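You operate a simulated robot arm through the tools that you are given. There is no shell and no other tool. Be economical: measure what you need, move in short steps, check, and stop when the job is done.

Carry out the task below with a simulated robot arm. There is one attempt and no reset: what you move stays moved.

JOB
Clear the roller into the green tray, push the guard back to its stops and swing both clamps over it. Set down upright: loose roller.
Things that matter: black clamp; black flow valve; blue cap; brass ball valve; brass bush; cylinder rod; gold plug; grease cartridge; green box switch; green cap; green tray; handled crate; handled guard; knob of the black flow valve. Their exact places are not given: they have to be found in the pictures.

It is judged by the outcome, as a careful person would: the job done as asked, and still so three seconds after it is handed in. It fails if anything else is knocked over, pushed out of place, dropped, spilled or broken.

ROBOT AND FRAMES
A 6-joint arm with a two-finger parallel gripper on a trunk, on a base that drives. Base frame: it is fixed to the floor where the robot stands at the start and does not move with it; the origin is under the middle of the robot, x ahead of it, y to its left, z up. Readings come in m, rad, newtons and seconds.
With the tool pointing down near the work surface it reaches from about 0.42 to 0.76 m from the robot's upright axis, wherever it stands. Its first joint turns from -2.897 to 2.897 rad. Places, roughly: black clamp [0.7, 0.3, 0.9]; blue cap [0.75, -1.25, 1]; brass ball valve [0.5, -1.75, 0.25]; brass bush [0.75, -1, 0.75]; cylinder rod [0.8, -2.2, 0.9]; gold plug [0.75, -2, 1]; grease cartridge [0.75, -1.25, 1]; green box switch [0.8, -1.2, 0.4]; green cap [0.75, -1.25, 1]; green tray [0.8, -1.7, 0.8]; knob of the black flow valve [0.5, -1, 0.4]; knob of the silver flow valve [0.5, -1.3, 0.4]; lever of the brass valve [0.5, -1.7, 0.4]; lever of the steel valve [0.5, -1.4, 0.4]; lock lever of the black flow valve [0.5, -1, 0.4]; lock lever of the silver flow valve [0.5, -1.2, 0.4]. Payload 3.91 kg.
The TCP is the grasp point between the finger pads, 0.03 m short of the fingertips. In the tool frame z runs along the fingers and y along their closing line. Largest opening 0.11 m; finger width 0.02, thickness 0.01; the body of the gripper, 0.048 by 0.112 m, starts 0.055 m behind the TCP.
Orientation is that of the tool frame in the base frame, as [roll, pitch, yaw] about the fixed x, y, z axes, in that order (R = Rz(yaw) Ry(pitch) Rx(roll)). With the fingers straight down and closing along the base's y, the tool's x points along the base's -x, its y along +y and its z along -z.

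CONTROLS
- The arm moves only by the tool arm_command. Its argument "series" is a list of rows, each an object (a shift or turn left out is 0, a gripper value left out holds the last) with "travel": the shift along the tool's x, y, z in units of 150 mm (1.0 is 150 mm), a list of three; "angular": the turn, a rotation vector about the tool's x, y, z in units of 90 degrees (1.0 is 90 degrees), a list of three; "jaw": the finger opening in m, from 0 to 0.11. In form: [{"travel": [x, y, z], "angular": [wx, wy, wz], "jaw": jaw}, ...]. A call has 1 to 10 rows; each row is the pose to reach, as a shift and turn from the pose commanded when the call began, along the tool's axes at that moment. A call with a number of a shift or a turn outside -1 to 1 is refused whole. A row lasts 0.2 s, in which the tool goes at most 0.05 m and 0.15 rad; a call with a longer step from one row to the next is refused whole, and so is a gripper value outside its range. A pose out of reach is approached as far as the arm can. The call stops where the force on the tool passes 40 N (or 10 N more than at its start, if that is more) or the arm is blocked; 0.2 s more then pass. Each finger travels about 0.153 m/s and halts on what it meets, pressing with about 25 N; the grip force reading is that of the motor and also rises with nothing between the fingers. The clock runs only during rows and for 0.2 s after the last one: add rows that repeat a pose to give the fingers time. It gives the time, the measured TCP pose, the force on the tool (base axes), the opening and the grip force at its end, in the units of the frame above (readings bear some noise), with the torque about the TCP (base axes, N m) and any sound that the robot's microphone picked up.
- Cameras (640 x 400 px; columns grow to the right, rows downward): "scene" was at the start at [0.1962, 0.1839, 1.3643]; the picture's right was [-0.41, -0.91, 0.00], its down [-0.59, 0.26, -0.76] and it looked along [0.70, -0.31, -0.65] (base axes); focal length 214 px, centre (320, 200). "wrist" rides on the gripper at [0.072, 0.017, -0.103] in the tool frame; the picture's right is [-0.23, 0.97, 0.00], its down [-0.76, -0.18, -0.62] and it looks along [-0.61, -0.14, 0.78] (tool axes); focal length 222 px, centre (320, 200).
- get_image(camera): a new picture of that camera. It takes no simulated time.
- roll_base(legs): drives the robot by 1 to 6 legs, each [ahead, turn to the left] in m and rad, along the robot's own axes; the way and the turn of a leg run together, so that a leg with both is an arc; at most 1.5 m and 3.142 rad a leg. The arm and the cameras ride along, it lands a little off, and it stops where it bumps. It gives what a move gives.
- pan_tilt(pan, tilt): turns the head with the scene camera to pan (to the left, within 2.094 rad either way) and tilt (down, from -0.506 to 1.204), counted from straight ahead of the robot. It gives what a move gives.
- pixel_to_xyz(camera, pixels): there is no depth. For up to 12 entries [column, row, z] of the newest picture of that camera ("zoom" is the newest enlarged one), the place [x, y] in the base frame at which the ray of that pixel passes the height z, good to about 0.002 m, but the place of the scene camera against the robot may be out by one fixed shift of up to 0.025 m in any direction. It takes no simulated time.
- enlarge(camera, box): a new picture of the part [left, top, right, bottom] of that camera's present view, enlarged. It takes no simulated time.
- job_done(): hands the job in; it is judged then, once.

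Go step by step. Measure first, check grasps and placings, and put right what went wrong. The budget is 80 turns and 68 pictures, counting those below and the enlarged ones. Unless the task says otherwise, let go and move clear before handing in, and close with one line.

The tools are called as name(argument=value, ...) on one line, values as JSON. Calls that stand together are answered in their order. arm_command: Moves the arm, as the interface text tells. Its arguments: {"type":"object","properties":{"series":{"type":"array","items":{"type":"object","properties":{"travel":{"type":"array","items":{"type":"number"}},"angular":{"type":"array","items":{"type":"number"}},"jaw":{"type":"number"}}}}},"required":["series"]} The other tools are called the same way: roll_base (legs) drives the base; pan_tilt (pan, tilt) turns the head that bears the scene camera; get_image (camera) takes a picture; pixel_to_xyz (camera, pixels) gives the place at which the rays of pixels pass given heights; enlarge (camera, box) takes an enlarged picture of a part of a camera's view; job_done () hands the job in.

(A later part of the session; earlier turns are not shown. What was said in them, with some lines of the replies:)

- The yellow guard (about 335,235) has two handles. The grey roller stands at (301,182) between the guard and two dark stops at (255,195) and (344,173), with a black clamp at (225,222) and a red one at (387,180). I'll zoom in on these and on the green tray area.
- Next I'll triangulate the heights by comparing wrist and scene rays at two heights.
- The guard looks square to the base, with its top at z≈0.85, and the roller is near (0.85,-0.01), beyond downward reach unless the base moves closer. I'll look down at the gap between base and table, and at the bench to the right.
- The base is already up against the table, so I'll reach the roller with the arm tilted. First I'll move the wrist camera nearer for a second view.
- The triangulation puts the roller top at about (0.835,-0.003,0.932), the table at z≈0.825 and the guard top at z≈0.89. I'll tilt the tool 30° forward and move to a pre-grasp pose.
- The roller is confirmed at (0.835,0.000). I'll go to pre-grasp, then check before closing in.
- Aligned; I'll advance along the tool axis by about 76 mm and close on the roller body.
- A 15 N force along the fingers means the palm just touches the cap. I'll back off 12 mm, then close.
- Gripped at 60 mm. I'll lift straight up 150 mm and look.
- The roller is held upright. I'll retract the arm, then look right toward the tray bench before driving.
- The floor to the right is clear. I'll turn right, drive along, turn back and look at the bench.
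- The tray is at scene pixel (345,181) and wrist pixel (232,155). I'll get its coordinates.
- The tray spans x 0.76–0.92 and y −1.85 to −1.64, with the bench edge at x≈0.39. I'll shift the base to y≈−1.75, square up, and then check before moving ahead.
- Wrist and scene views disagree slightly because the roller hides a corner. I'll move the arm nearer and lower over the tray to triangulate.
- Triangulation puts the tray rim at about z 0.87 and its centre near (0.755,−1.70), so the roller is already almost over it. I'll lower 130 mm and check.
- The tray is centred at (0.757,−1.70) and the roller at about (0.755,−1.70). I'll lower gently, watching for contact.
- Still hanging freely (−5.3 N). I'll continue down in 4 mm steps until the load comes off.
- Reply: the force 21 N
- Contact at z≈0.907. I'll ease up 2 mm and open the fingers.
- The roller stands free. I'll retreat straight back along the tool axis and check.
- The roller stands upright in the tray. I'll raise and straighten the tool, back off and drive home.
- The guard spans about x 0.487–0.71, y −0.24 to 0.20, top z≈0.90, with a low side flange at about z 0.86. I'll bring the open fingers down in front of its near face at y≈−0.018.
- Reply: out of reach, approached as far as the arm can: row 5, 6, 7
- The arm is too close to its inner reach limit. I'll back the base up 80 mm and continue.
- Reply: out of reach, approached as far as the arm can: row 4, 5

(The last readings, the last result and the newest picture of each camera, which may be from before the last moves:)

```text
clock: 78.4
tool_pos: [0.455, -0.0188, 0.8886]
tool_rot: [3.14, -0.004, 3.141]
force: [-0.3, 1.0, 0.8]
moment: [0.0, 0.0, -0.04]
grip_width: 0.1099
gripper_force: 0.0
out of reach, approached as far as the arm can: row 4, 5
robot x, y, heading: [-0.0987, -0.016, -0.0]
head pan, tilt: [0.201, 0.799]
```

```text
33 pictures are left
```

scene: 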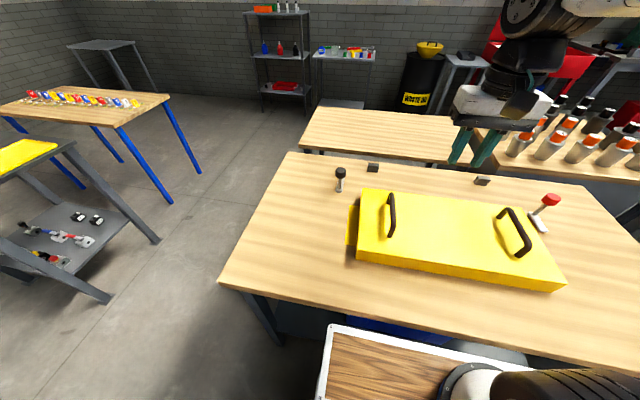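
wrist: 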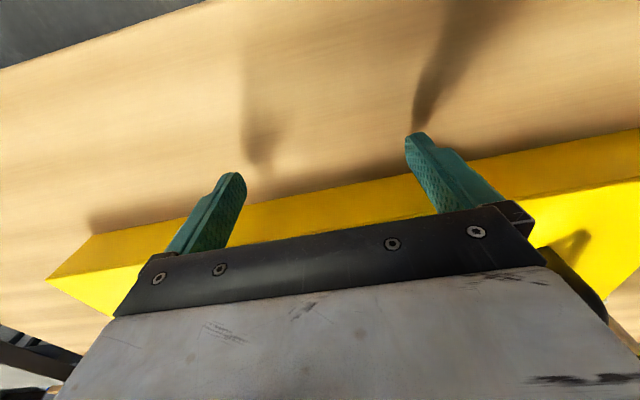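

Fingers are in front of the near face. I'll push ahead slowly.

arm_command(series=[{"travel": [-0.1, 0, 0]}, {"travel": [-0.2, 0, 0]}, {"travel": [-0.3, 0, 0]}, {"travel": [-0.4, 0, 0]}, {"travel": [-0.5, 0, 0]}, {"travel": [-0.6, 0, 0]}, {"travel": [-0.7, 0, 0]}, {"travel": [-0.8, 0, 0]}])

get_image(camera="scene")

```text
clock: 80.2
tool_pos: [0.5767, -0.0186, 0.8892]
tool_rot: [-3.139, 0.002, -3.139]
force: [-2.8, -0.4, 0.1]
moment: [0.0, -0.01, 0.14]
grip_width: 0.11
gripper_force: 0.0
robot x, y, heading: [-0.0963, -0.0181, 0.002]
head pan, tilt: [0.201, 0.799]
```

```text
32 pictures are left
```

scene: 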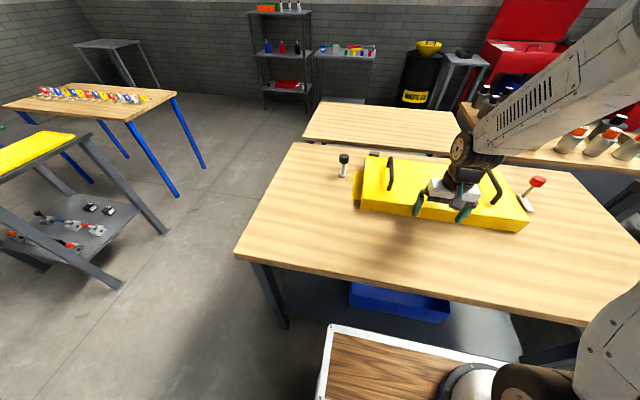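

The guard slides squarely with only 3 N. I'll continue gently to the stops.

arm_command(series=[{"travel": [-0.07, 0, 0]}, {"travel": [-0.14, 0, 0]}, {"travel": [-0.21, 0, 0]}, {"travel": [-0.28, 0, 0]}, {"travel": [-0.35, 0, 0]}, {"travel": [-0.4, 0, 0]}, {"travel": [-0.45, 0, 0]}])

enlarge(camera="scene", box=[320, 135, 560, 255])

```text
clock: 81.5
tool_pos: [0.6224, -0.017, 0.8872]
tool_rot: [3.141, -0.017, -3.141]
force: [-12.8, -0.6, 0.9]
moment: [-0.13, -0.05, -0.2]
grip_width: 0.1099
gripper_force: 0.0
robot x, y, heading: [-0.0971, -0.0207, -0.0]
head pan, tilt: [0.201, 0.799]
stopped in row 6: the force on the tool passed its limit at 55 N (the readings are from after the stop); the commanded pose is now the measured one
```

```text
2.67 times, centred on (440, 195) of scene
```

zoom: 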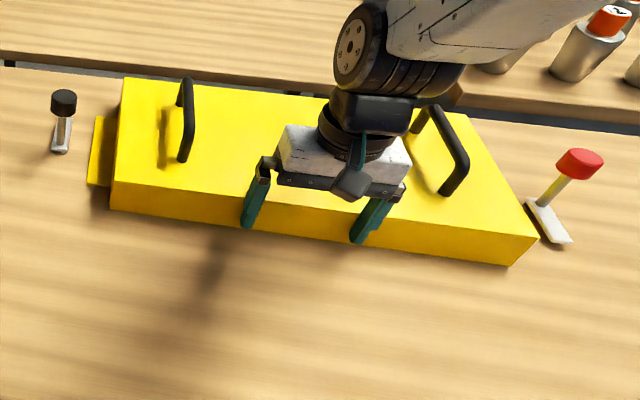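

It hit the stops at x≈0.622 (55 N). I'll back off, rise and look from above to verify.

arm_command(series=[{"travel": [0.2, 0, 0]}, {"travel": [0.2, 0, -0.3]}, {"travel": [0.2, 0, -0.6]}, {"travel": [0.2, 0, -0.9]}, {"travel": [0.2, 0, -1.0]}, {"travel": [0.2, 0, -1.0]}])

arm_command(series=[{"travel": [-0.2, 0.25, -0.2]}, {"travel": [-0.45, 0.4, -0.3]}, {"travel": [-0.65, 0.5, -0.4]}, {"travel": [-0.8, 0.6, -0.5]}, {"travel": [-0.8, 0.6, -0.5]}])

get_image(camera="wrist")

```text
clock: 82.9
tool_pos: [0.5973, -0.0169, 1.0376]
tool_rot: [-3.141, -0.012, -3.139]
force: [-0.8, -0.2, -0.7]
moment: [0.02, 0.0, -0.01]
grip_width: 0.1099
gripper_force: 0.0
robot x, y, heading: [-0.0983, -0.0178, -0.003]
head pan, tilt: [0.201, 0.799]
```

```text
refused: row 1 steps farther than a row can; nothing moved
```

```text
30 pictures are left
```

wrist: 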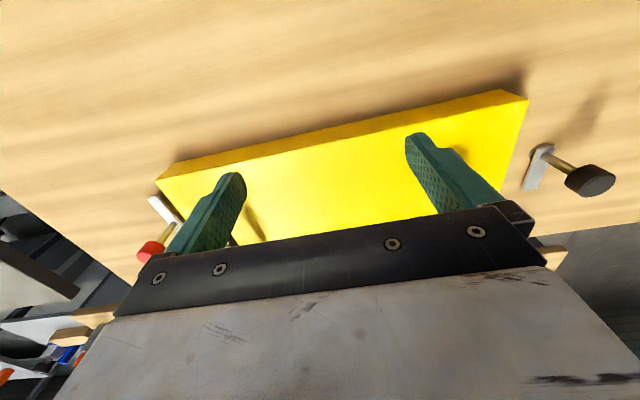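

Now drive ahead 90 mm and raise the tool to inspect the black clamp from closer.

roll_base(legs=[[0.085, 0]])

arm_command(series=[{"travel": [0, 0.25, -0.15]}, {"travel": [0, 0.5, -0.3]}, {"travel": [0, 0.75, -0.4]}, {"travel": [0, 1.0, -0.4], "jaw": 0.11}, {"travel": [0, 1.0, -0.4]}])

get_image(camera="wrist")

```text
clock: 84.0
tool_pos: [0.6831, -0.0168, 1.0375]
tool_rot: [3.141, -0.013, -3.14]
force: [2.0, 0.3, 0.5]
moment: [0.0, 0.02, -0.03]
grip_width: 0.11
gripper_force: 0.1
robot x, y, heading: [-0.009, -0.0183, 0.003]
head pan, tilt: [0.201, 0.799]
```

```text
clock: 85.2
tool_pos: [0.6801, 0.1328, 1.0972]
tool_rot: [-3.14, -0.012, 3.141]
force: [-0.1, 0.1, -0.8]
moment: [0.02, -0.02, -0.02]
grip_width: 0.1099
gripper_force: 0.0
robot x, y, heading: [-0.0175, -0.0194, -0.001]
head pan, tilt: [0.201, 0.799]
```

```text
29 pictures are left
```

wrist: 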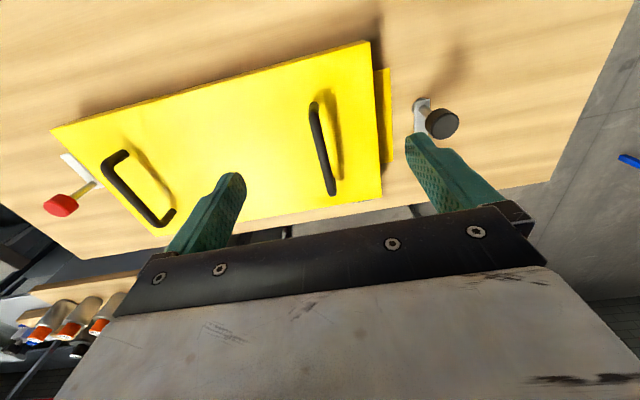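

enlarge(camera="wrist", box=[300, 50, 480, 210])

pixel_to_xyz(camera="wrist", pixels=[[382, 195, 0.9], [165, 235, 0.9], [370, 41, 0.9], [50, 129, 0.9], [388, 68, 0.86], [393, 163, 0.86], [442, 124, 0.92], [423, 107, 0.86], [62, 205, 0.92]])

enlarge(camera="scene", box=[320, 135, 560, 255])

```text
2.50 times, centred on (390, 130) of wrist
```

zoom: 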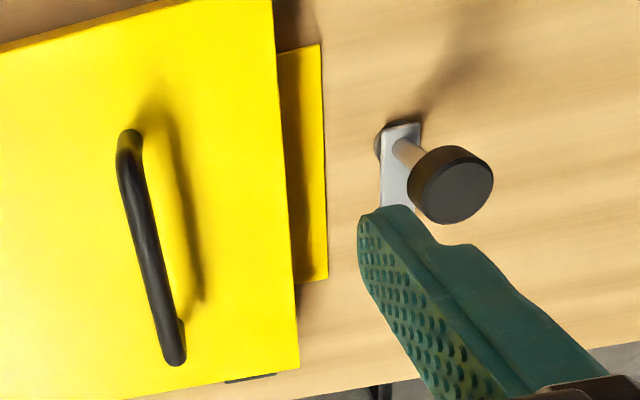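

```text
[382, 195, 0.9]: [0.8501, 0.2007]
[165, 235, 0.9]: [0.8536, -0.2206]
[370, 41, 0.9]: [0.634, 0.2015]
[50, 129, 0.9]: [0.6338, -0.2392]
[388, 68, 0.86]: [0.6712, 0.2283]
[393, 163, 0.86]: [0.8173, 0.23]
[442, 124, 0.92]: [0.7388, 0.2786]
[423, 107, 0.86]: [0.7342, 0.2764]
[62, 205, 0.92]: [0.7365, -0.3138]
```

```text
2.67 times, centred on (440, 195) of scene
```

zoom: 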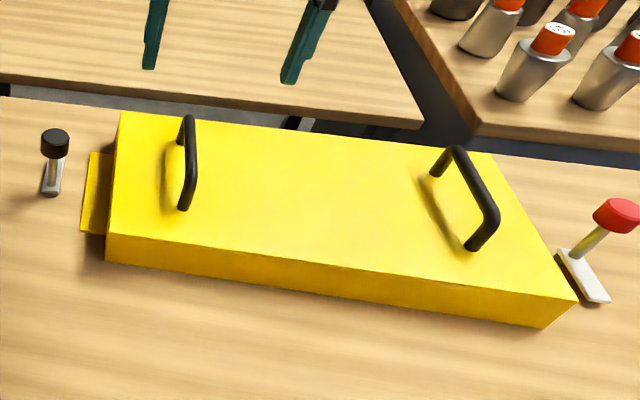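

The guard is square at the stops (near edge at x 0.634 at both ends). The clamp arm pivots at the disc under its knob, with the knob top at (0.736,0.275,0.927). That is too far from here for a vertical tool, so I'll shift the base left to y≈0.27.

arm_command(series=[{"travel": [0.2, -0.2, -0.1]}, {"travel": [0.4, -0.4, -0.2]}, {"travel": [0.6, -0.6, -0.3]}, {"travel": [0.7, -0.85, -0.4]}, {"travel": [0.7, -0.85, -0.4]}])

roll_base(legs=[[-0.33, 0], [0, 1.571], [0.29, 0], [0, -1.571]])

```text
clock: 86.3
tool_pos: [0.5786, 0.0045, 1.1571]
tool_rot: [3.141, -0.012, -3.14]
force: [0.6, -0.1, 0.0]
moment: [0.01, 0.0, 0.02]
grip_width: 0.11
gripper_force: 0.0
robot x, y, heading: [-0.0099, -0.0184, 0.003]
head pan, tilt: [0.201, 0.799]
```

```text
clock: 97.7
tool_pos: [0.2582, 0.2858, 1.1583]
tool_rot: [-3.141, -0.012, 3.123]
force: [0.2, 0.0, 0.7]
moment: [-0.01, 0.02, -0.04]
grip_width: 0.1098
gripper_force: 0.0
robot x, y, heading: [-0.3325, 0.2735, -0.017]
head pan, tilt: [0.201, 0.799]
```

roll_base(legs=[[0, 0.017], [0.34, 0]])

get_image(camera="wrist")

```text
clock: 100.4
tool_pos: [0.6054, 0.2951, 1.1582]
tool_rot: [-3.138, -0.013, 3.14]
force: [0.0, -0.6, -0.4]
moment: [0.0, 0.03, 0.02]
grip_width: 0.1098
gripper_force: 0.1
robot x, y, heading: [0.0102, 0.2738, -0.0]
head pan, tilt: [0.201, 0.799]
stopped in leg 2: the robot was blocked; the commanded pose is now the measured one
```

```text
26 pictures are left
```

wrist: 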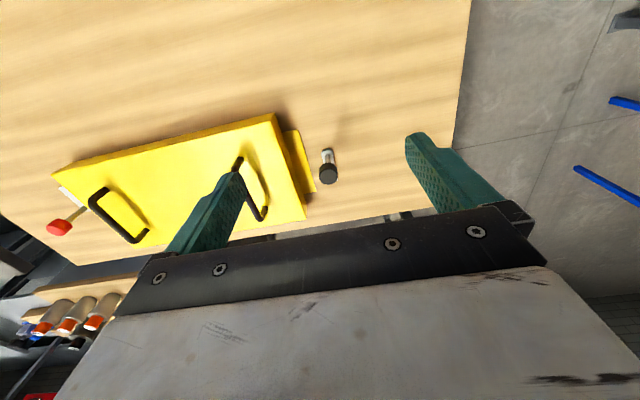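

It touched the table at x=0.01, so I'll back off 10 mm and re-measure the knob and guard.

roll_base(legs=[[-0.01, 0]])

enlarge(camera="wrist", box=[220, 90, 380, 240])

get_image(camera="wrist")

```text
clock: 101.1
tool_pos: [0.5951, 0.2954, 1.1572]
tool_rot: [3.141, -0.012, 3.139]
force: [0.1, 0.1, 0.4]
moment: [0.0, 0.0, -0.05]
grip_width: 0.1098
gripper_force: 0.0
robot x, y, heading: [0.005, 0.2764, -0.001]
head pan, tilt: [0.201, 0.799]
```

```text
2.67 times, centred on (300, 165) of wrist
```

zoom: 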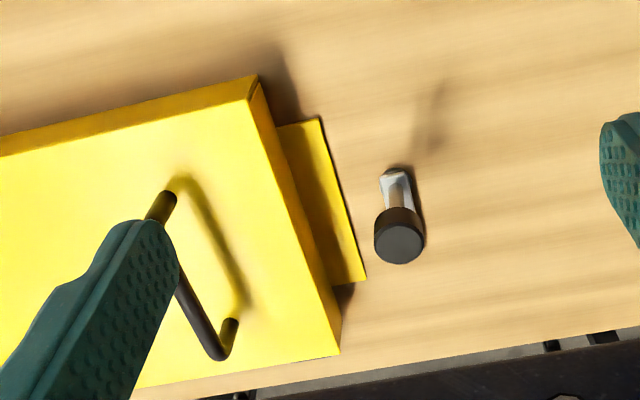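

```text
24 pictures are left
```

wrist: 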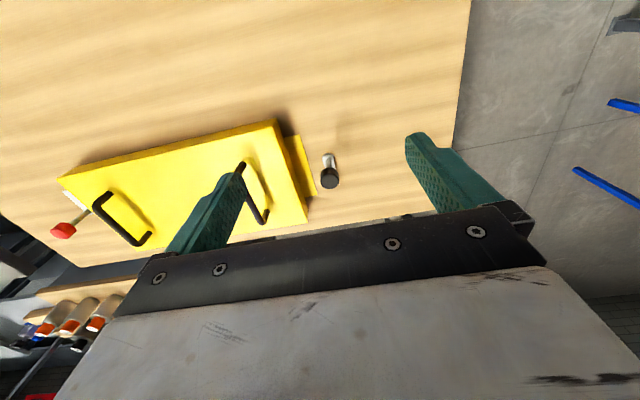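

pixel_to_xyz(camera="wrist", pixels=[[329, 181, 0.927], [328, 156, 0.86], [307, 222, 0.9], [275, 119, 0.9], [320, 175, 0.927], [339, 180, 0.927]])

```text
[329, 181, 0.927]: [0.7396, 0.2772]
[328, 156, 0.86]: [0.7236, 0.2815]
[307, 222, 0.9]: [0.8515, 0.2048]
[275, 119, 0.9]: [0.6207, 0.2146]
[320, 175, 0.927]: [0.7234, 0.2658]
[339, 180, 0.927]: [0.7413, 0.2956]
```

The knob axis is at about (0.739,0.277). I'll move above it with the jaw at 80 mm.

arm_command(series=[{"travel": [-0.18, -0.025, 0.18], "angular": [0, -0.008, 0], "jaw": 0.08}, {"travel": [-0.36, -0.05, 0.36], "angular": [0, -0.008, 0]}, {"travel": [-0.54, -0.075, 0.54], "angular": [0, -0.008, 0]}, {"travel": [-0.72, -0.1, 0.72], "angular": [0, -0.008, 0]}, {"travel": [-0.9, -0.12, 0.9], "angular": [0, -0.008, 0]}, {"travel": [-0.97, -0.123, 1.0], "angular": [0, -0.008, 0]}, {"travel": [-0.97, -0.123, 1.0], "angular": [0, -0.008, 0]}])

get_image(camera="wrist")

```text
clock: 102.7
tool_pos: [0.7394, 0.2779, 1.006]
tool_rot: [-3.141, 0.002, 3.139]
force: [-0.9, -0.4, -0.3]
moment: [0.01, -0.01, -0.01]
grip_width: 0.0797
gripper_force: 0.1
robot x, y, heading: [0.0073, 0.2756, 0.003]
head pan, tilt: [0.201, 0.799]
```

```text
23 pictures are left
```

wrist: 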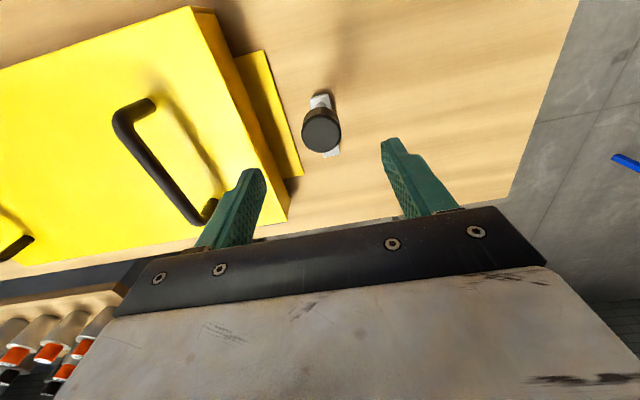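

pixel_to_xyz(camera="wrist", pixels=[[322, 136, 0.927], [303, 132, 0.927], [341, 130, 0.927], [318, 100, 0.86], [331, 155, 0.86], [322, 136, 0.935]])

enlarge(camera="wrist", box=[240, 60, 400, 200])

```text
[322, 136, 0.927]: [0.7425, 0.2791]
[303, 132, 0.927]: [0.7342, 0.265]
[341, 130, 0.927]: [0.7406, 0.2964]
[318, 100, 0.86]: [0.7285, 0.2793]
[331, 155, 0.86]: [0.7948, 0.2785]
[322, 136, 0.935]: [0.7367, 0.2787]
```

```text
2.86 times, centred on (320, 130) of wrist
```

zoom: 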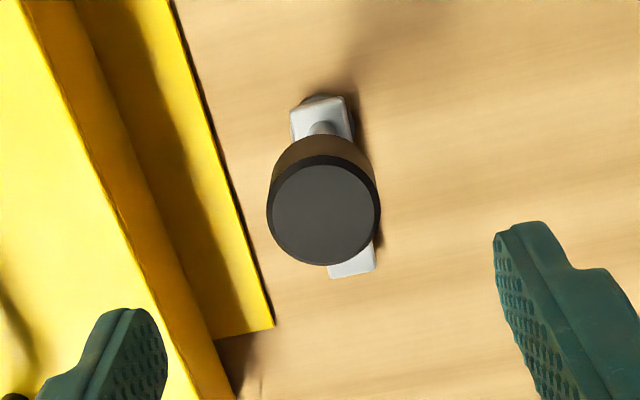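

I'll lower onto the knob and close.

arm_command(series=[{"travel": [0, 0.007, 0.25]}, {"travel": [0, 0.007, 0.45]}, {"travel": [0, 0.007, 0.593]}, {"travel": [0, 0.007, 0.593]}, {"travel": [0, 0.007, 0.593], "jaw": 0.04}, {"travel": [0, 0.007, 0.593], "jaw": 0.02}, {"travel": [0, 0.007, 0.593], "jaw": 0.02}])

get_image(camera="wrist")

```text
clock: 104.3
tool_pos: [0.7395, 0.2793, 0.9165]
tool_rot: [-3.14, 0.0, 3.14]
force: [-0.7, 3.4, 0.1]
moment: [0.33, -0.49, -0.04]
grip_width: 0.034
gripper_force: 24.6
robot x, y, heading: [0.0028, 0.2733, -0.003]
head pan, tilt: [0.201, 0.799]
```

```text
21 pictures are left
```

wrist: 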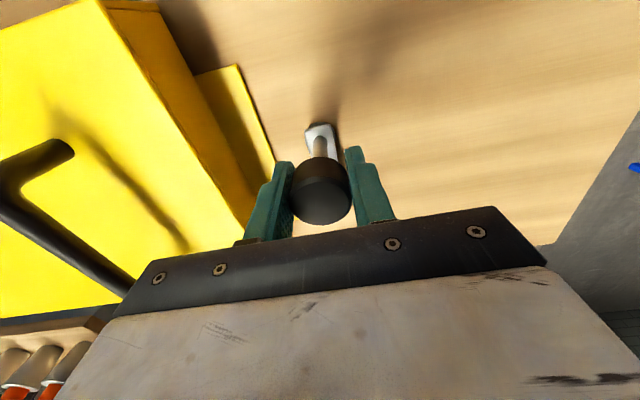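

The knob is gripped (34 mm). I'll twist clockwise as seen from above, about +25° first, and watch the torque and the picture.

arm_command(series=[{"angular": [0, 0, 0.07]}, {"angular": [0, 0, 0.14]}, {"angular": [0, 0, 0.21]}, {"angular": [0, 0, 0.28]}, {"angular": [0, 0, 0.28]}])

get_image(camera="wrist")

```text
clock: 105.5
tool_pos: [0.7396, 0.2773, 0.916]
tool_rot: [3.141, 0.0, 2.7]
force: [2.1, 9.4, 0.4]
moment: [0.44, 0.33, 0.03]
grip_width: 0.034
gripper_force: 24.9
robot x, y, heading: [0.0072, 0.2763, -0.001]
head pan, tilt: [0.201, 0.799]
```

```text
20 pictures are left
```

wrist: 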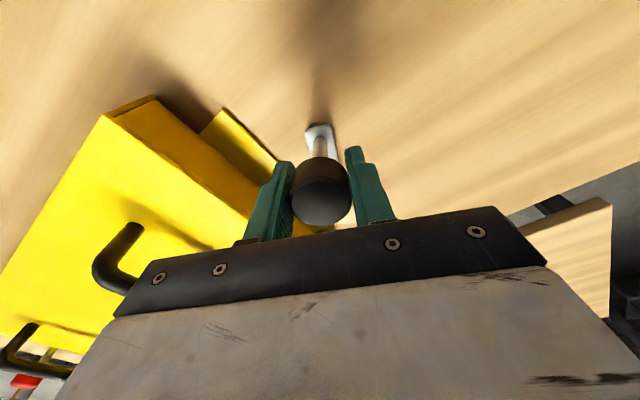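

The clamp arm turns with the knob. I'll continue to about 90°.

arm_command(series=[{"travel": [0, 0.01, 0], "angular": [0, 0, 0.09]}, {"travel": [0, 0.01, 0], "angular": [0, 0, 0.18]}, {"travel": [0, 0.01, 0], "angular": [0, 0, 0.27]}, {"travel": [0, 0.01, 0], "angular": [0, 0, 0.36]}, {"travel": [0, 0.01, 0], "angular": [0, 0, 0.45]}, {"travel": [0, 0.01, 0], "angular": [0, 0, 0.54]}, {"travel": [0, 0.01, 0], "angular": [0, 0, 0.63]}, {"travel": [0, 0.01, 0], "angular": [0, 0, 0.71]}, {"travel": [0, 0.01, 0], "angular": [0, 0, 0.71]}])

get_image(camera="wrist")

enlarge(camera="scene", box=[320, 120, 640, 320])

```text
clock: 107.5
tool_pos: [0.7397, 0.2792, 0.9159]
tool_rot: [-3.141, 0.002, 1.584]
force: [-7.6, -8.3, -0.1]
moment: [-0.12, -0.26, 0.0]
grip_width: 0.034
gripper_force: 25.4
robot x, y, heading: [0.003, 0.2755, 0.0]
head pan, tilt: [0.201, 0.799]
```

```text
19 pictures are left
```

wrist: 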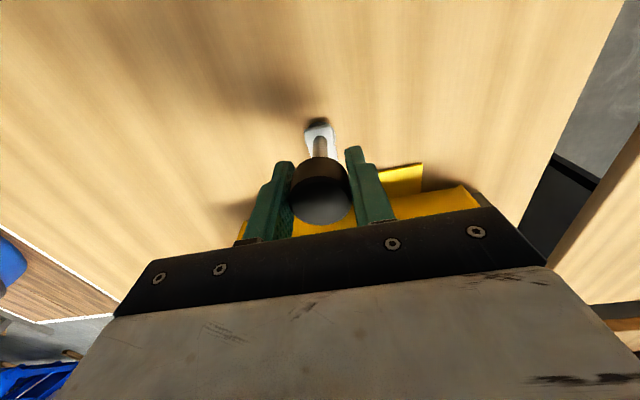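

```text
2.00 times, centred on (480, 220) of scene
```

zoom: 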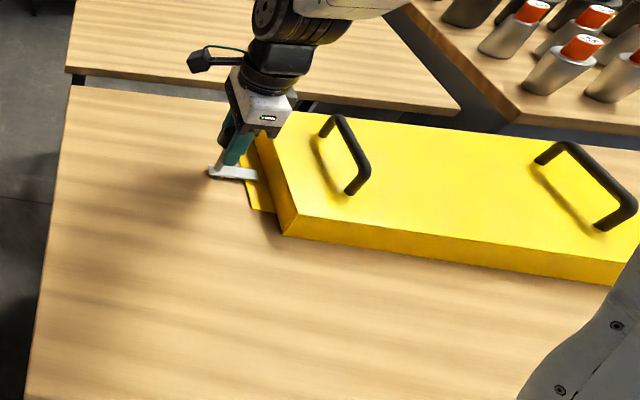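

The white arm now lies over the flange. I'll release, rise, and turn the wrist back.

arm_command(series=[{"jaw": 0.05}, {"jaw": 0.07}, {"jaw": 0.07}, {"travel": [0, 0, -0.2]}, {"travel": [0, 0, -0.5]}, {"travel": [0, 0, -0.8]}, {"travel": [0, 0, -1.0]}, {"travel": [0, 0, -1.0]}])

arm_command(series=[{"angular": [0, 0, -0.09]}, {"angular": [0, 0, -0.18]}, {"angular": [0, 0, -0.27]}, {"angular": [0, 0, -0.36]}, {"angular": [0, 0, -0.45]}, {"angular": [0, 0, -0.54]}, {"angular": [0, 0, -0.63]}, {"angular": [0, 0, -0.72]}, {"angular": [0, 0, -0.81]}, {"angular": [0, 0, -0.9]}])

get_image(camera="scene")

```text
clock: 109.3
tool_pos: [0.7401, 0.2792, 1.0661]
tool_rot: [-3.141, 0.0, 1.584]
force: [-0.4, 0.0, 0.6]
moment: [-0.01, -0.03, 0.01]
grip_width: 0.0698
gripper_force: 0.0
robot x, y, heading: [0.0002, 0.2726, -0.001]
head pan, tilt: [0.201, 0.799]
```

```text
clock: 111.5
tool_pos: [0.739, 0.2784, 1.0663]
tool_rot: [-3.141, 0.0, 3.003]
force: [0.4, 0.5, 0.0]
moment: [0.03, 0.01, 0.0]
grip_width: 0.07
gripper_force: 0.0
robot x, y, heading: [0.0035, 0.2722, 0.0]
head pan, tilt: [0.201, 0.799]
```

```text
17 pictures are left
```

scene: 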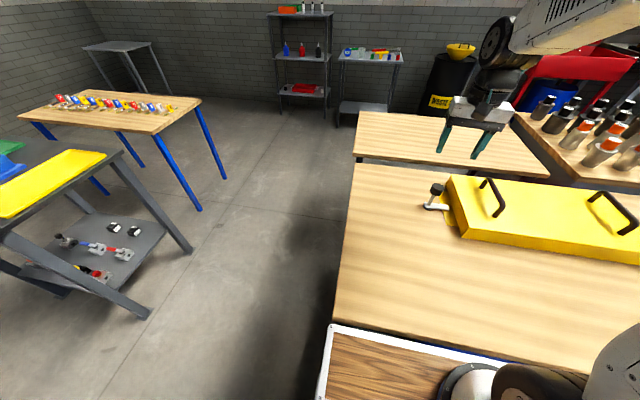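

The black clamp is over the flange. I'll retract and shift the base to the red clamp (y≈−0.31).

arm_command(series=[{"travel": [0.2, 0, -0.15], "angular": [0, 0, -0.085]}, {"travel": [0.4, 0, -0.3], "angular": [0, 0, -0.085]}, {"travel": [0.6, 0, -0.45], "angular": [0, 0, -0.085]}, {"travel": [0.85, 0, -0.55], "angular": [0, 0, -0.085]}, {"travel": [0.85, 0, -0.55], "angular": [0, 0, -0.085]}])

roll_base(legs=[[-0.33, 0], [0, -1.571], [0.585, 0], [0, 1.571]])

```text
clock: 112.7
tool_pos: [0.6128, 0.2959, 1.149]
tool_rot: [-3.141, -0.001, 3.133]
force: [0.8, 0.9, -0.6]
moment: [-0.04, -0.01, 0.0]
grip_width: 0.0701
gripper_force: 0.1
robot x, y, heading: [0.0037, 0.277, -0.001]
head pan, tilt: [0.201, 0.799]
```

```text
clock: 125.5
tool_pos: [0.2888, -0.2805, 1.1493]
tool_rot: [3.142, 0.0, -3.128]
force: [-0.3, -0.8, -0.1]
moment: [0.0, -0.01, 0.0]
grip_width: 0.0701
gripper_force: 0.1
robot x, y, heading: [-0.3205, -0.3115, 0.024]
head pan, tilt: [0.201, 0.799]
```

roll_base(legs=[[0, -0.022], [0.315, 0]])

get_image(camera="wrist")

```text
clock: 128.0
tool_pos: [0.6034, -0.2918, 1.1488]
tool_rot: [-3.14, 0.001, 3.136]
force: [-0.3, 1.0, -0.9]
moment: [0.01, 0.0, 0.01]
grip_width: 0.07
gripper_force: 0.1
robot x, y, heading: [-0.0119, -0.3158, 0.002]
head pan, tilt: [0.201, 0.799]
```

```text
16 pictures are left
```

wrist: 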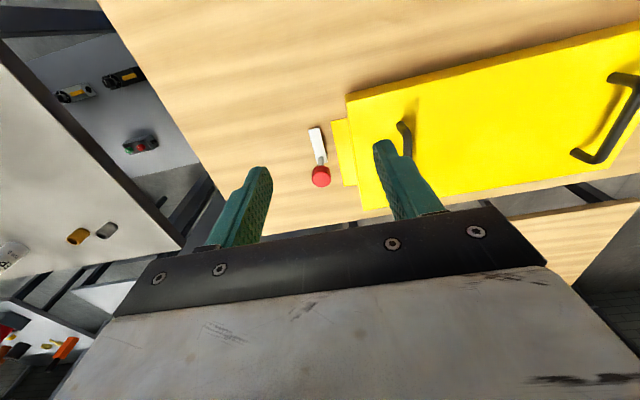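

enlarge(camera="wrist", box=[260, 100, 420, 220])

pixel_to_xyz(camera="wrist", pixels=[[321, 178, 0.927], [312, 128, 0.86], [323, 163, 0.86], [331, 120, 0.86], [355, 186, 0.86], [346, 95, 0.9], [364, 210, 0.9]])

```text
3.33 times, centred on (340, 160) of wrist
```

zoom: 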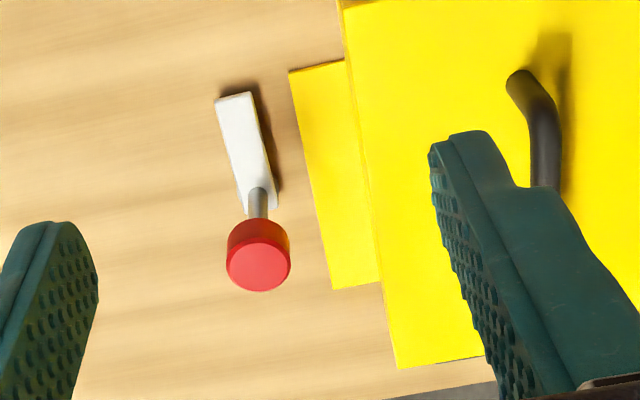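

```text
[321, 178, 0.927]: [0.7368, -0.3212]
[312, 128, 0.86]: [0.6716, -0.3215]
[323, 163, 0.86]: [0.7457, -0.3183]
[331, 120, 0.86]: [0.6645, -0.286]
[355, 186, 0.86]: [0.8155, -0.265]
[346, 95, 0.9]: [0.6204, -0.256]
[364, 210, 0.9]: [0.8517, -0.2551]
```

The red knob axis is at about (0.740,−0.319). I'll move above it.

arm_command(series=[{"travel": [-0.18, -0.04, 0.18], "jaw": 0.07}, {"travel": [-0.36, -0.08, 0.36]}, {"travel": [-0.54, -0.12, 0.54]}, {"travel": [-0.72, -0.16, 0.72]}, {"travel": [-0.88, -0.18, 0.88]}, {"travel": [-0.911, -0.18, 0.97]}, {"travel": [-0.911, -0.18, 0.97]}])

enlarge(camera="wrist", box=[240, 60, 400, 200])

pixel_to_xyz(camera="zoom", pixels=[[324, 215, 0.927], [300, 215, 0.927]])

```text
clock: 129.6
tool_pos: [0.74, -0.3198, 1.0044]
tool_rot: [3.141, 0.002, 3.137]
force: [0.6, -0.6, 0.2]
moment: [-0.03, -0.03, 0.03]
grip_width: 0.0701
gripper_force: 0.0
robot x, y, heading: [-0.0091, -0.3175, 0.002]
head pan, tilt: [0.201, 0.799]
```

```text
2.86 times, centred on (320, 130) of wrist
```

zoom: 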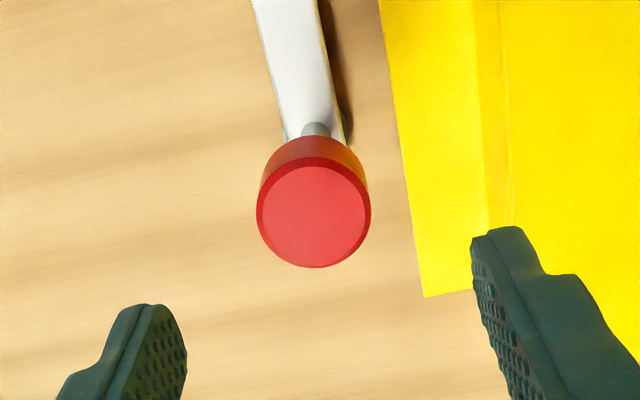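

```text
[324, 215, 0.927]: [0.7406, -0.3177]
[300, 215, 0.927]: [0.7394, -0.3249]
```

Aligned at (0.740,−0.321). I'll lower, close, and make the first part of the twist.

arm_command(series=[{"travel": [0, -0.005, 0.25]}, {"travel": [0, -0.005, 0.45]}, {"travel": [0, -0.005, 0.585]}, {"travel": [0, -0.005, 0.585]}, {"travel": [0, -0.005, 0.585], "jaw": 0.04}, {"travel": [0, -0.005, 0.585], "jaw": 0.02}, {"travel": [0, -0.005, 0.585], "jaw": 0.02}])

arm_command(series=[{"angular": [0, 0, 0.07]}, {"angular": [0, 0, 0.14]}, {"angular": [0, 0, 0.21]}, {"angular": [0, 0, 0.28]}, {"angular": [0, 0, 0.28]}])

get_image(camera="wrist")

```text
clock: 131.2
tool_pos: [0.7395, -0.322, 0.9172]
tool_rot: [3.142, -0.002, 3.137]
force: [-1.1, 0.9, 0.8]
moment: [0.2, -0.67, -0.01]
grip_width: 0.0337
gripper_force: 25.3
robot x, y, heading: [-0.0047, -0.3201, 0.001]
head pan, tilt: [0.201, 0.799]
```

```text
clock: 132.4
tool_pos: [0.7393, -0.3215, 0.9162]
tool_rot: [-3.142, 0.001, 2.695]
force: [-8.0, -7.1, 17.8]
moment: [-0.22, 0.58, -0.02]
grip_width: 0.0339
gripper_force: 25.3
robot x, y, heading: [-0.007, -0.3156, 0.003]
head pan, tilt: [0.201, 0.799]
```

```text
13 pictures are left
```

wrist: 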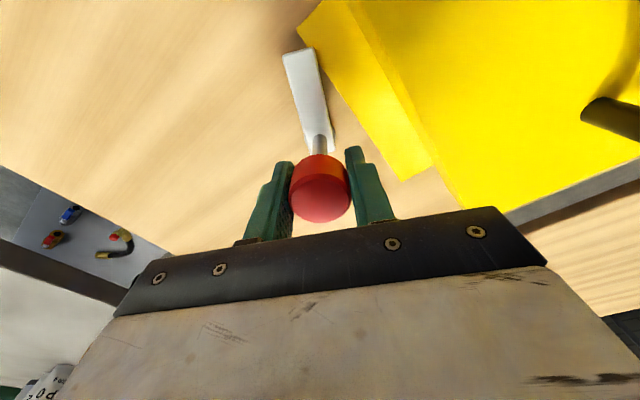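

It is turning, but there is 18 N of vertical force. I'll look closer at the arm tip near the flange.

enlarge(camera="wrist", box=[240, 0, 440, 220])

arm_command(series=[{"travel": [0, 0, -0.007]}, {"travel": [0, 0, -0.007]}])

```text
1.82 times, centred on (340, 110) of wrist
```

zoom: 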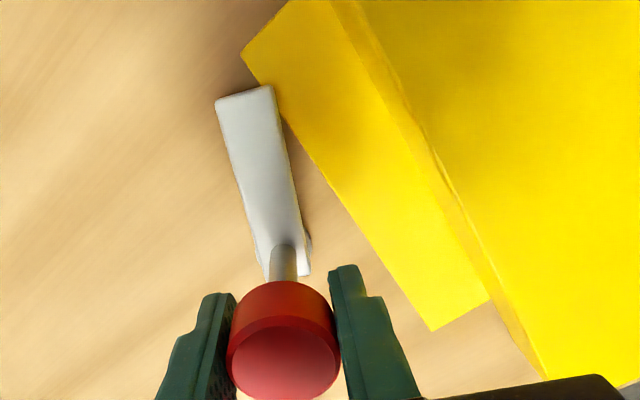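

```text
clock: 133.0
tool_pos: [0.74, -0.3211, 0.918]
tool_rot: [-3.141, 0.001, 2.697]
force: [-6.9, -9.7, 7.3]
moment: [-0.13, -0.74, -0.01]
grip_width: 0.034
gripper_force: 25.8
robot x, y, heading: [-0.005, -0.3176, 0.004]
head pan, tilt: [0.201, 0.799]
```

The force eases with 1 mm of lift, so it was just grip misfit. I'll continue the twist.

arm_command(series=[{"travel": [0, 0, -0.004], "angular": [0, 0, 0.09]}, {"travel": [0, 0, -0.004], "angular": [0, 0, 0.18]}, {"travel": [0, 0, -0.004], "angular": [0, 0, 0.27]}, {"travel": [0, 0, -0.004], "angular": [0, 0, 0.36]}, {"travel": [0, 0, -0.004], "angular": [0, 0, 0.45]}, {"travel": [0, 0, -0.004], "angular": [0, 0, 0.54]}, {"travel": [0, 0, -0.004], "angular": [0, 0, 0.63]}, {"travel": [0, 0, -0.004], "angular": [0, 0, 0.71]}, {"travel": [0, 0, -0.004], "angular": [0, 0, 0.71]}])

get_image(camera="wrist")

```text
clock: 135.0
tool_pos: [0.7403, -0.322, 0.917]
tool_rot: [-3.141, -0.001, 1.578]
force: [-21.1, -19.3, -0.6]
moment: [-0.13, -0.25, 0.01]
grip_width: 0.034
gripper_force: 25.3
robot x, y, heading: [-0.009, -0.3155, 0.003]
head pan, tilt: [0.201, 0.799]
```

```text
11 pictures are left
```

wrist: 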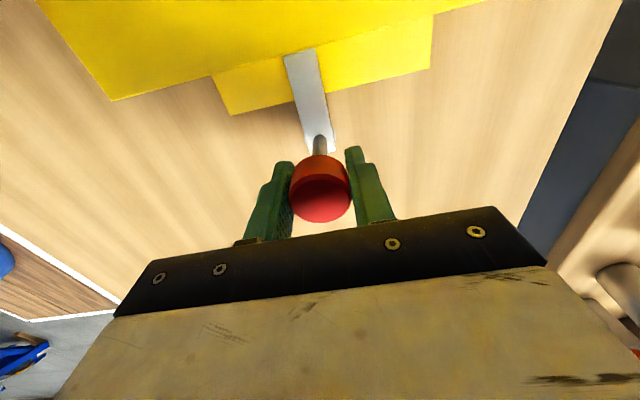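

The red arm is over the flange too. I'll ease the side load, release, and rise.

arm_command(series=[{"travel": [-0.009, -0.009, 0]}, {"travel": [-0.009, -0.009, 0]}, {"travel": [-0.009, -0.009, 0], "jaw": 0.05}, {"travel": [-0.009, -0.009, 0], "jaw": 0.07}, {"travel": [-0.009, -0.009, 0], "jaw": 0.07}, {"travel": [-0.009, -0.009, -0.2]}, {"travel": [-0.009, -0.009, -0.5]}, {"travel": [-0.009, -0.009, -0.8]}, {"travel": [-0.009, -0.009, -1.0]}, {"travel": [-0.009, -0.009, -1.0]}])

get_image(camera="wrist")

pan_tilt(pan=0.4, tilt=0.8)

get_image(camera="scene")

```text
clock: 137.2
tool_pos: [0.7389, -0.321, 1.0675]
tool_rot: [3.141, 0.0, 1.581]
force: [-0.5, 0.6, -0.1]
moment: [0.03, -0.02, 0.0]
grip_width: 0.0701
gripper_force: 0.1
robot x, y, heading: [-0.0048, -0.3165, 0.001]
head pan, tilt: [0.201, 0.799]
```

```text
10 pictures are left
```

wrist: 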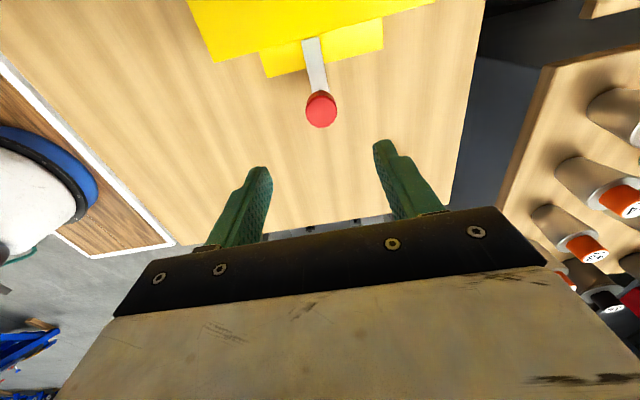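

```text
clock: 137.9
tool_pos: [0.7369, -0.3215, 1.0664]
tool_rot: [-3.141, 0.0, 1.582]
force: [0.0, 0.4, -0.6]
moment: [-0.02, -0.01, 0.01]
grip_width: 0.0701
gripper_force: 0.2
robot x, y, heading: [-0.0052, -0.3176, 0.003]
head pan, tilt: [0.4, 0.799]
```

```text
9 pictures are left
```

scene: 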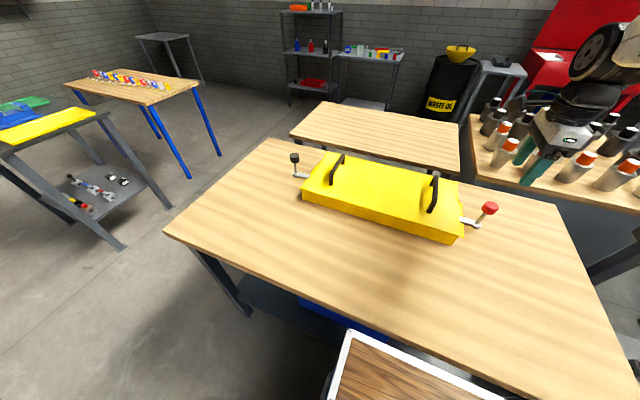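

enlarge(camera="scene", box=[270, 130, 510, 260])

pan_tilt(pan=-1.0, tilt=0.5)

get_image(camera="scene")

```text
2.67 times, centred on (390, 195) of scene
```

zoom: 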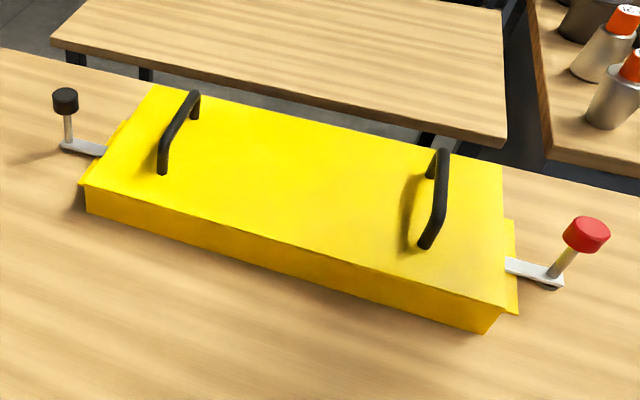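

```text
clock: 139.5
tool_pos: [0.7389, -0.3209, 1.0664]
tool_rot: [3.141, 0.002, 1.58]
force: [0.6, -0.9, -0.6]
moment: [-0.03, -0.02, 0.0]
grip_width: 0.0698
gripper_force: 0.1
robot x, y, heading: [-0.0061, -0.3156, 0.007]
head pan, tilt: [-1.0, 0.499]
```

```text
7 pictures are left
```

scene: 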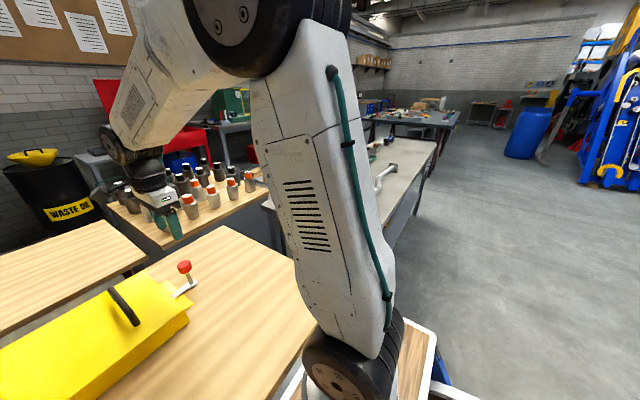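

Both clamps lie over the side flanges. As a last check I'll confirm that the guard didn't move off the stops.

pixel_to_xyz(camera="wrist", pixels=[[213, 62, 0.9], [267, 77, 0.86], [383, 49, 0.86], [310, 229, 0.86], [350, 224, 0.86]])

arm_command(series=[{"travel": [0.2, 0, -0.2]}, {"travel": [0.4, 0, -0.4]}, {"travel": [0.6, 0, -0.5]}, {"travel": [0.8, 0, -0.6]}, {"travel": [1.0, 0, -0.6]}, {"travel": [1.0, 0, -0.6]}])

pan_tilt(pan=0.25, tilt=0.9)

get_image(camera="wrist")

```text
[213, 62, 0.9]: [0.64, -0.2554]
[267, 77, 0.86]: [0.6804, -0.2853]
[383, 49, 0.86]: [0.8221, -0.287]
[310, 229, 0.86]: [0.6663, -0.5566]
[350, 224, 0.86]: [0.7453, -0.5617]
```

```text
clock: 140.9
tool_pos: [0.7396, -0.1707, 1.1566]
tool_rot: [3.141, -0.001, 1.582]
force: [-0.2, 0.3, -0.3]
moment: [-0.04, -0.02, -0.03]
grip_width: 0.07
gripper_force: 0.1
robot x, y, heading: [-0.0069, -0.3179, -0.002]
head pan, tilt: [-1.0, 0.499]
```

```text
clock: 142.3
tool_pos: [0.7381, -0.1725, 1.1562]
tool_rot: [3.141, 0.0, 1.581]
force: [-0.4, -0.7, 0.7]
moment: [0.02, 0.01, -0.03]
grip_width: 0.07
gripper_force: 0.0
robot x, y, heading: [-0.0063, -0.3158, 0.005]
head pan, tilt: [0.25, 0.901]
```

```text
6 pictures are left
```

wrist: 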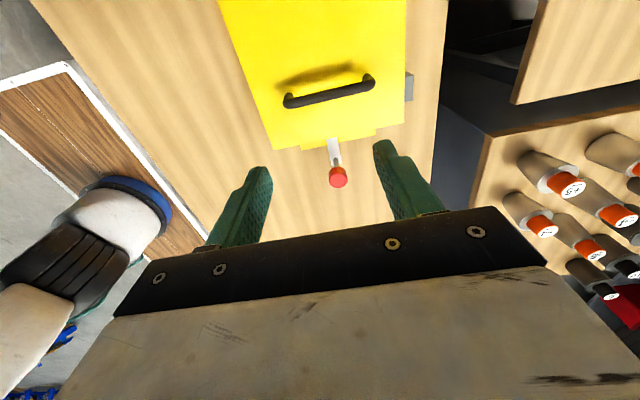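

enlarge(camera="wrist", box=[340, 20, 460, 140])

arm_command(series=[{"travel": [0.3, 0, 0]}, {"travel": [0.6, 0, 0]}, {"travel": [0.9, 0, 0]}, {"travel": [1.0, 0, 0]}, {"travel": [1.0, 0, 0]}])

enlarge(camera="wrist", box=[220, 0, 480, 200])

```text
3.33 times, centred on (400, 80) of wrist
```

zoom: 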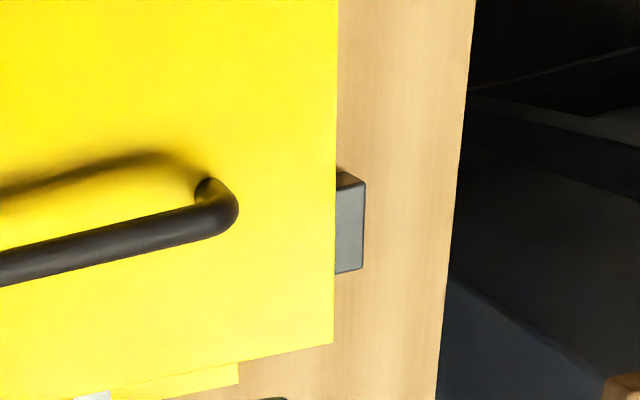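

```text
clock: 143.5
tool_pos: [0.7357, -0.0216, 1.1567]
tool_rot: [-3.141, -0.001, 1.582]
force: [-0.6, -0.4, 0.4]
moment: [0.02, -0.01, -0.01]
grip_width: 0.07
gripper_force: 0.1
robot x, y, heading: [-0.0051, -0.319, 0.004]
head pan, tilt: [0.25, 0.901]
```

```text
2.00 times, centred on (350, 100) of wrist
```

zoom: 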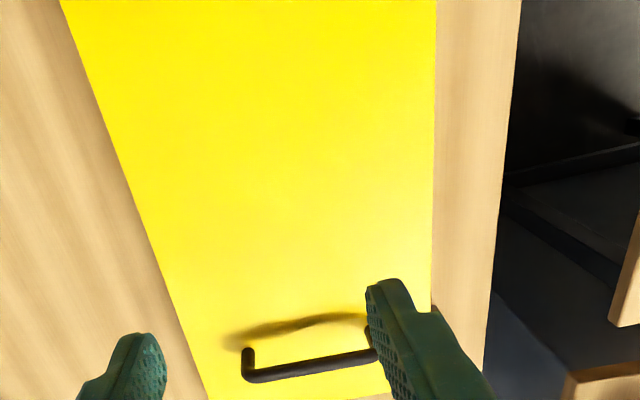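

The right stop abuts the guard, the guard's far edge is parallel to the table edge, both clamps are over the flanges, and the gripper is clear. I'm handing in.

job_done()

```text
The job is handed in.
```

The roller stands upright in the green tray, the guard is pushed back to its stops, and both clamps are swung over its side flanges. I didn't see the left stop up close at the end, but the guard sat square with the right stop touching.
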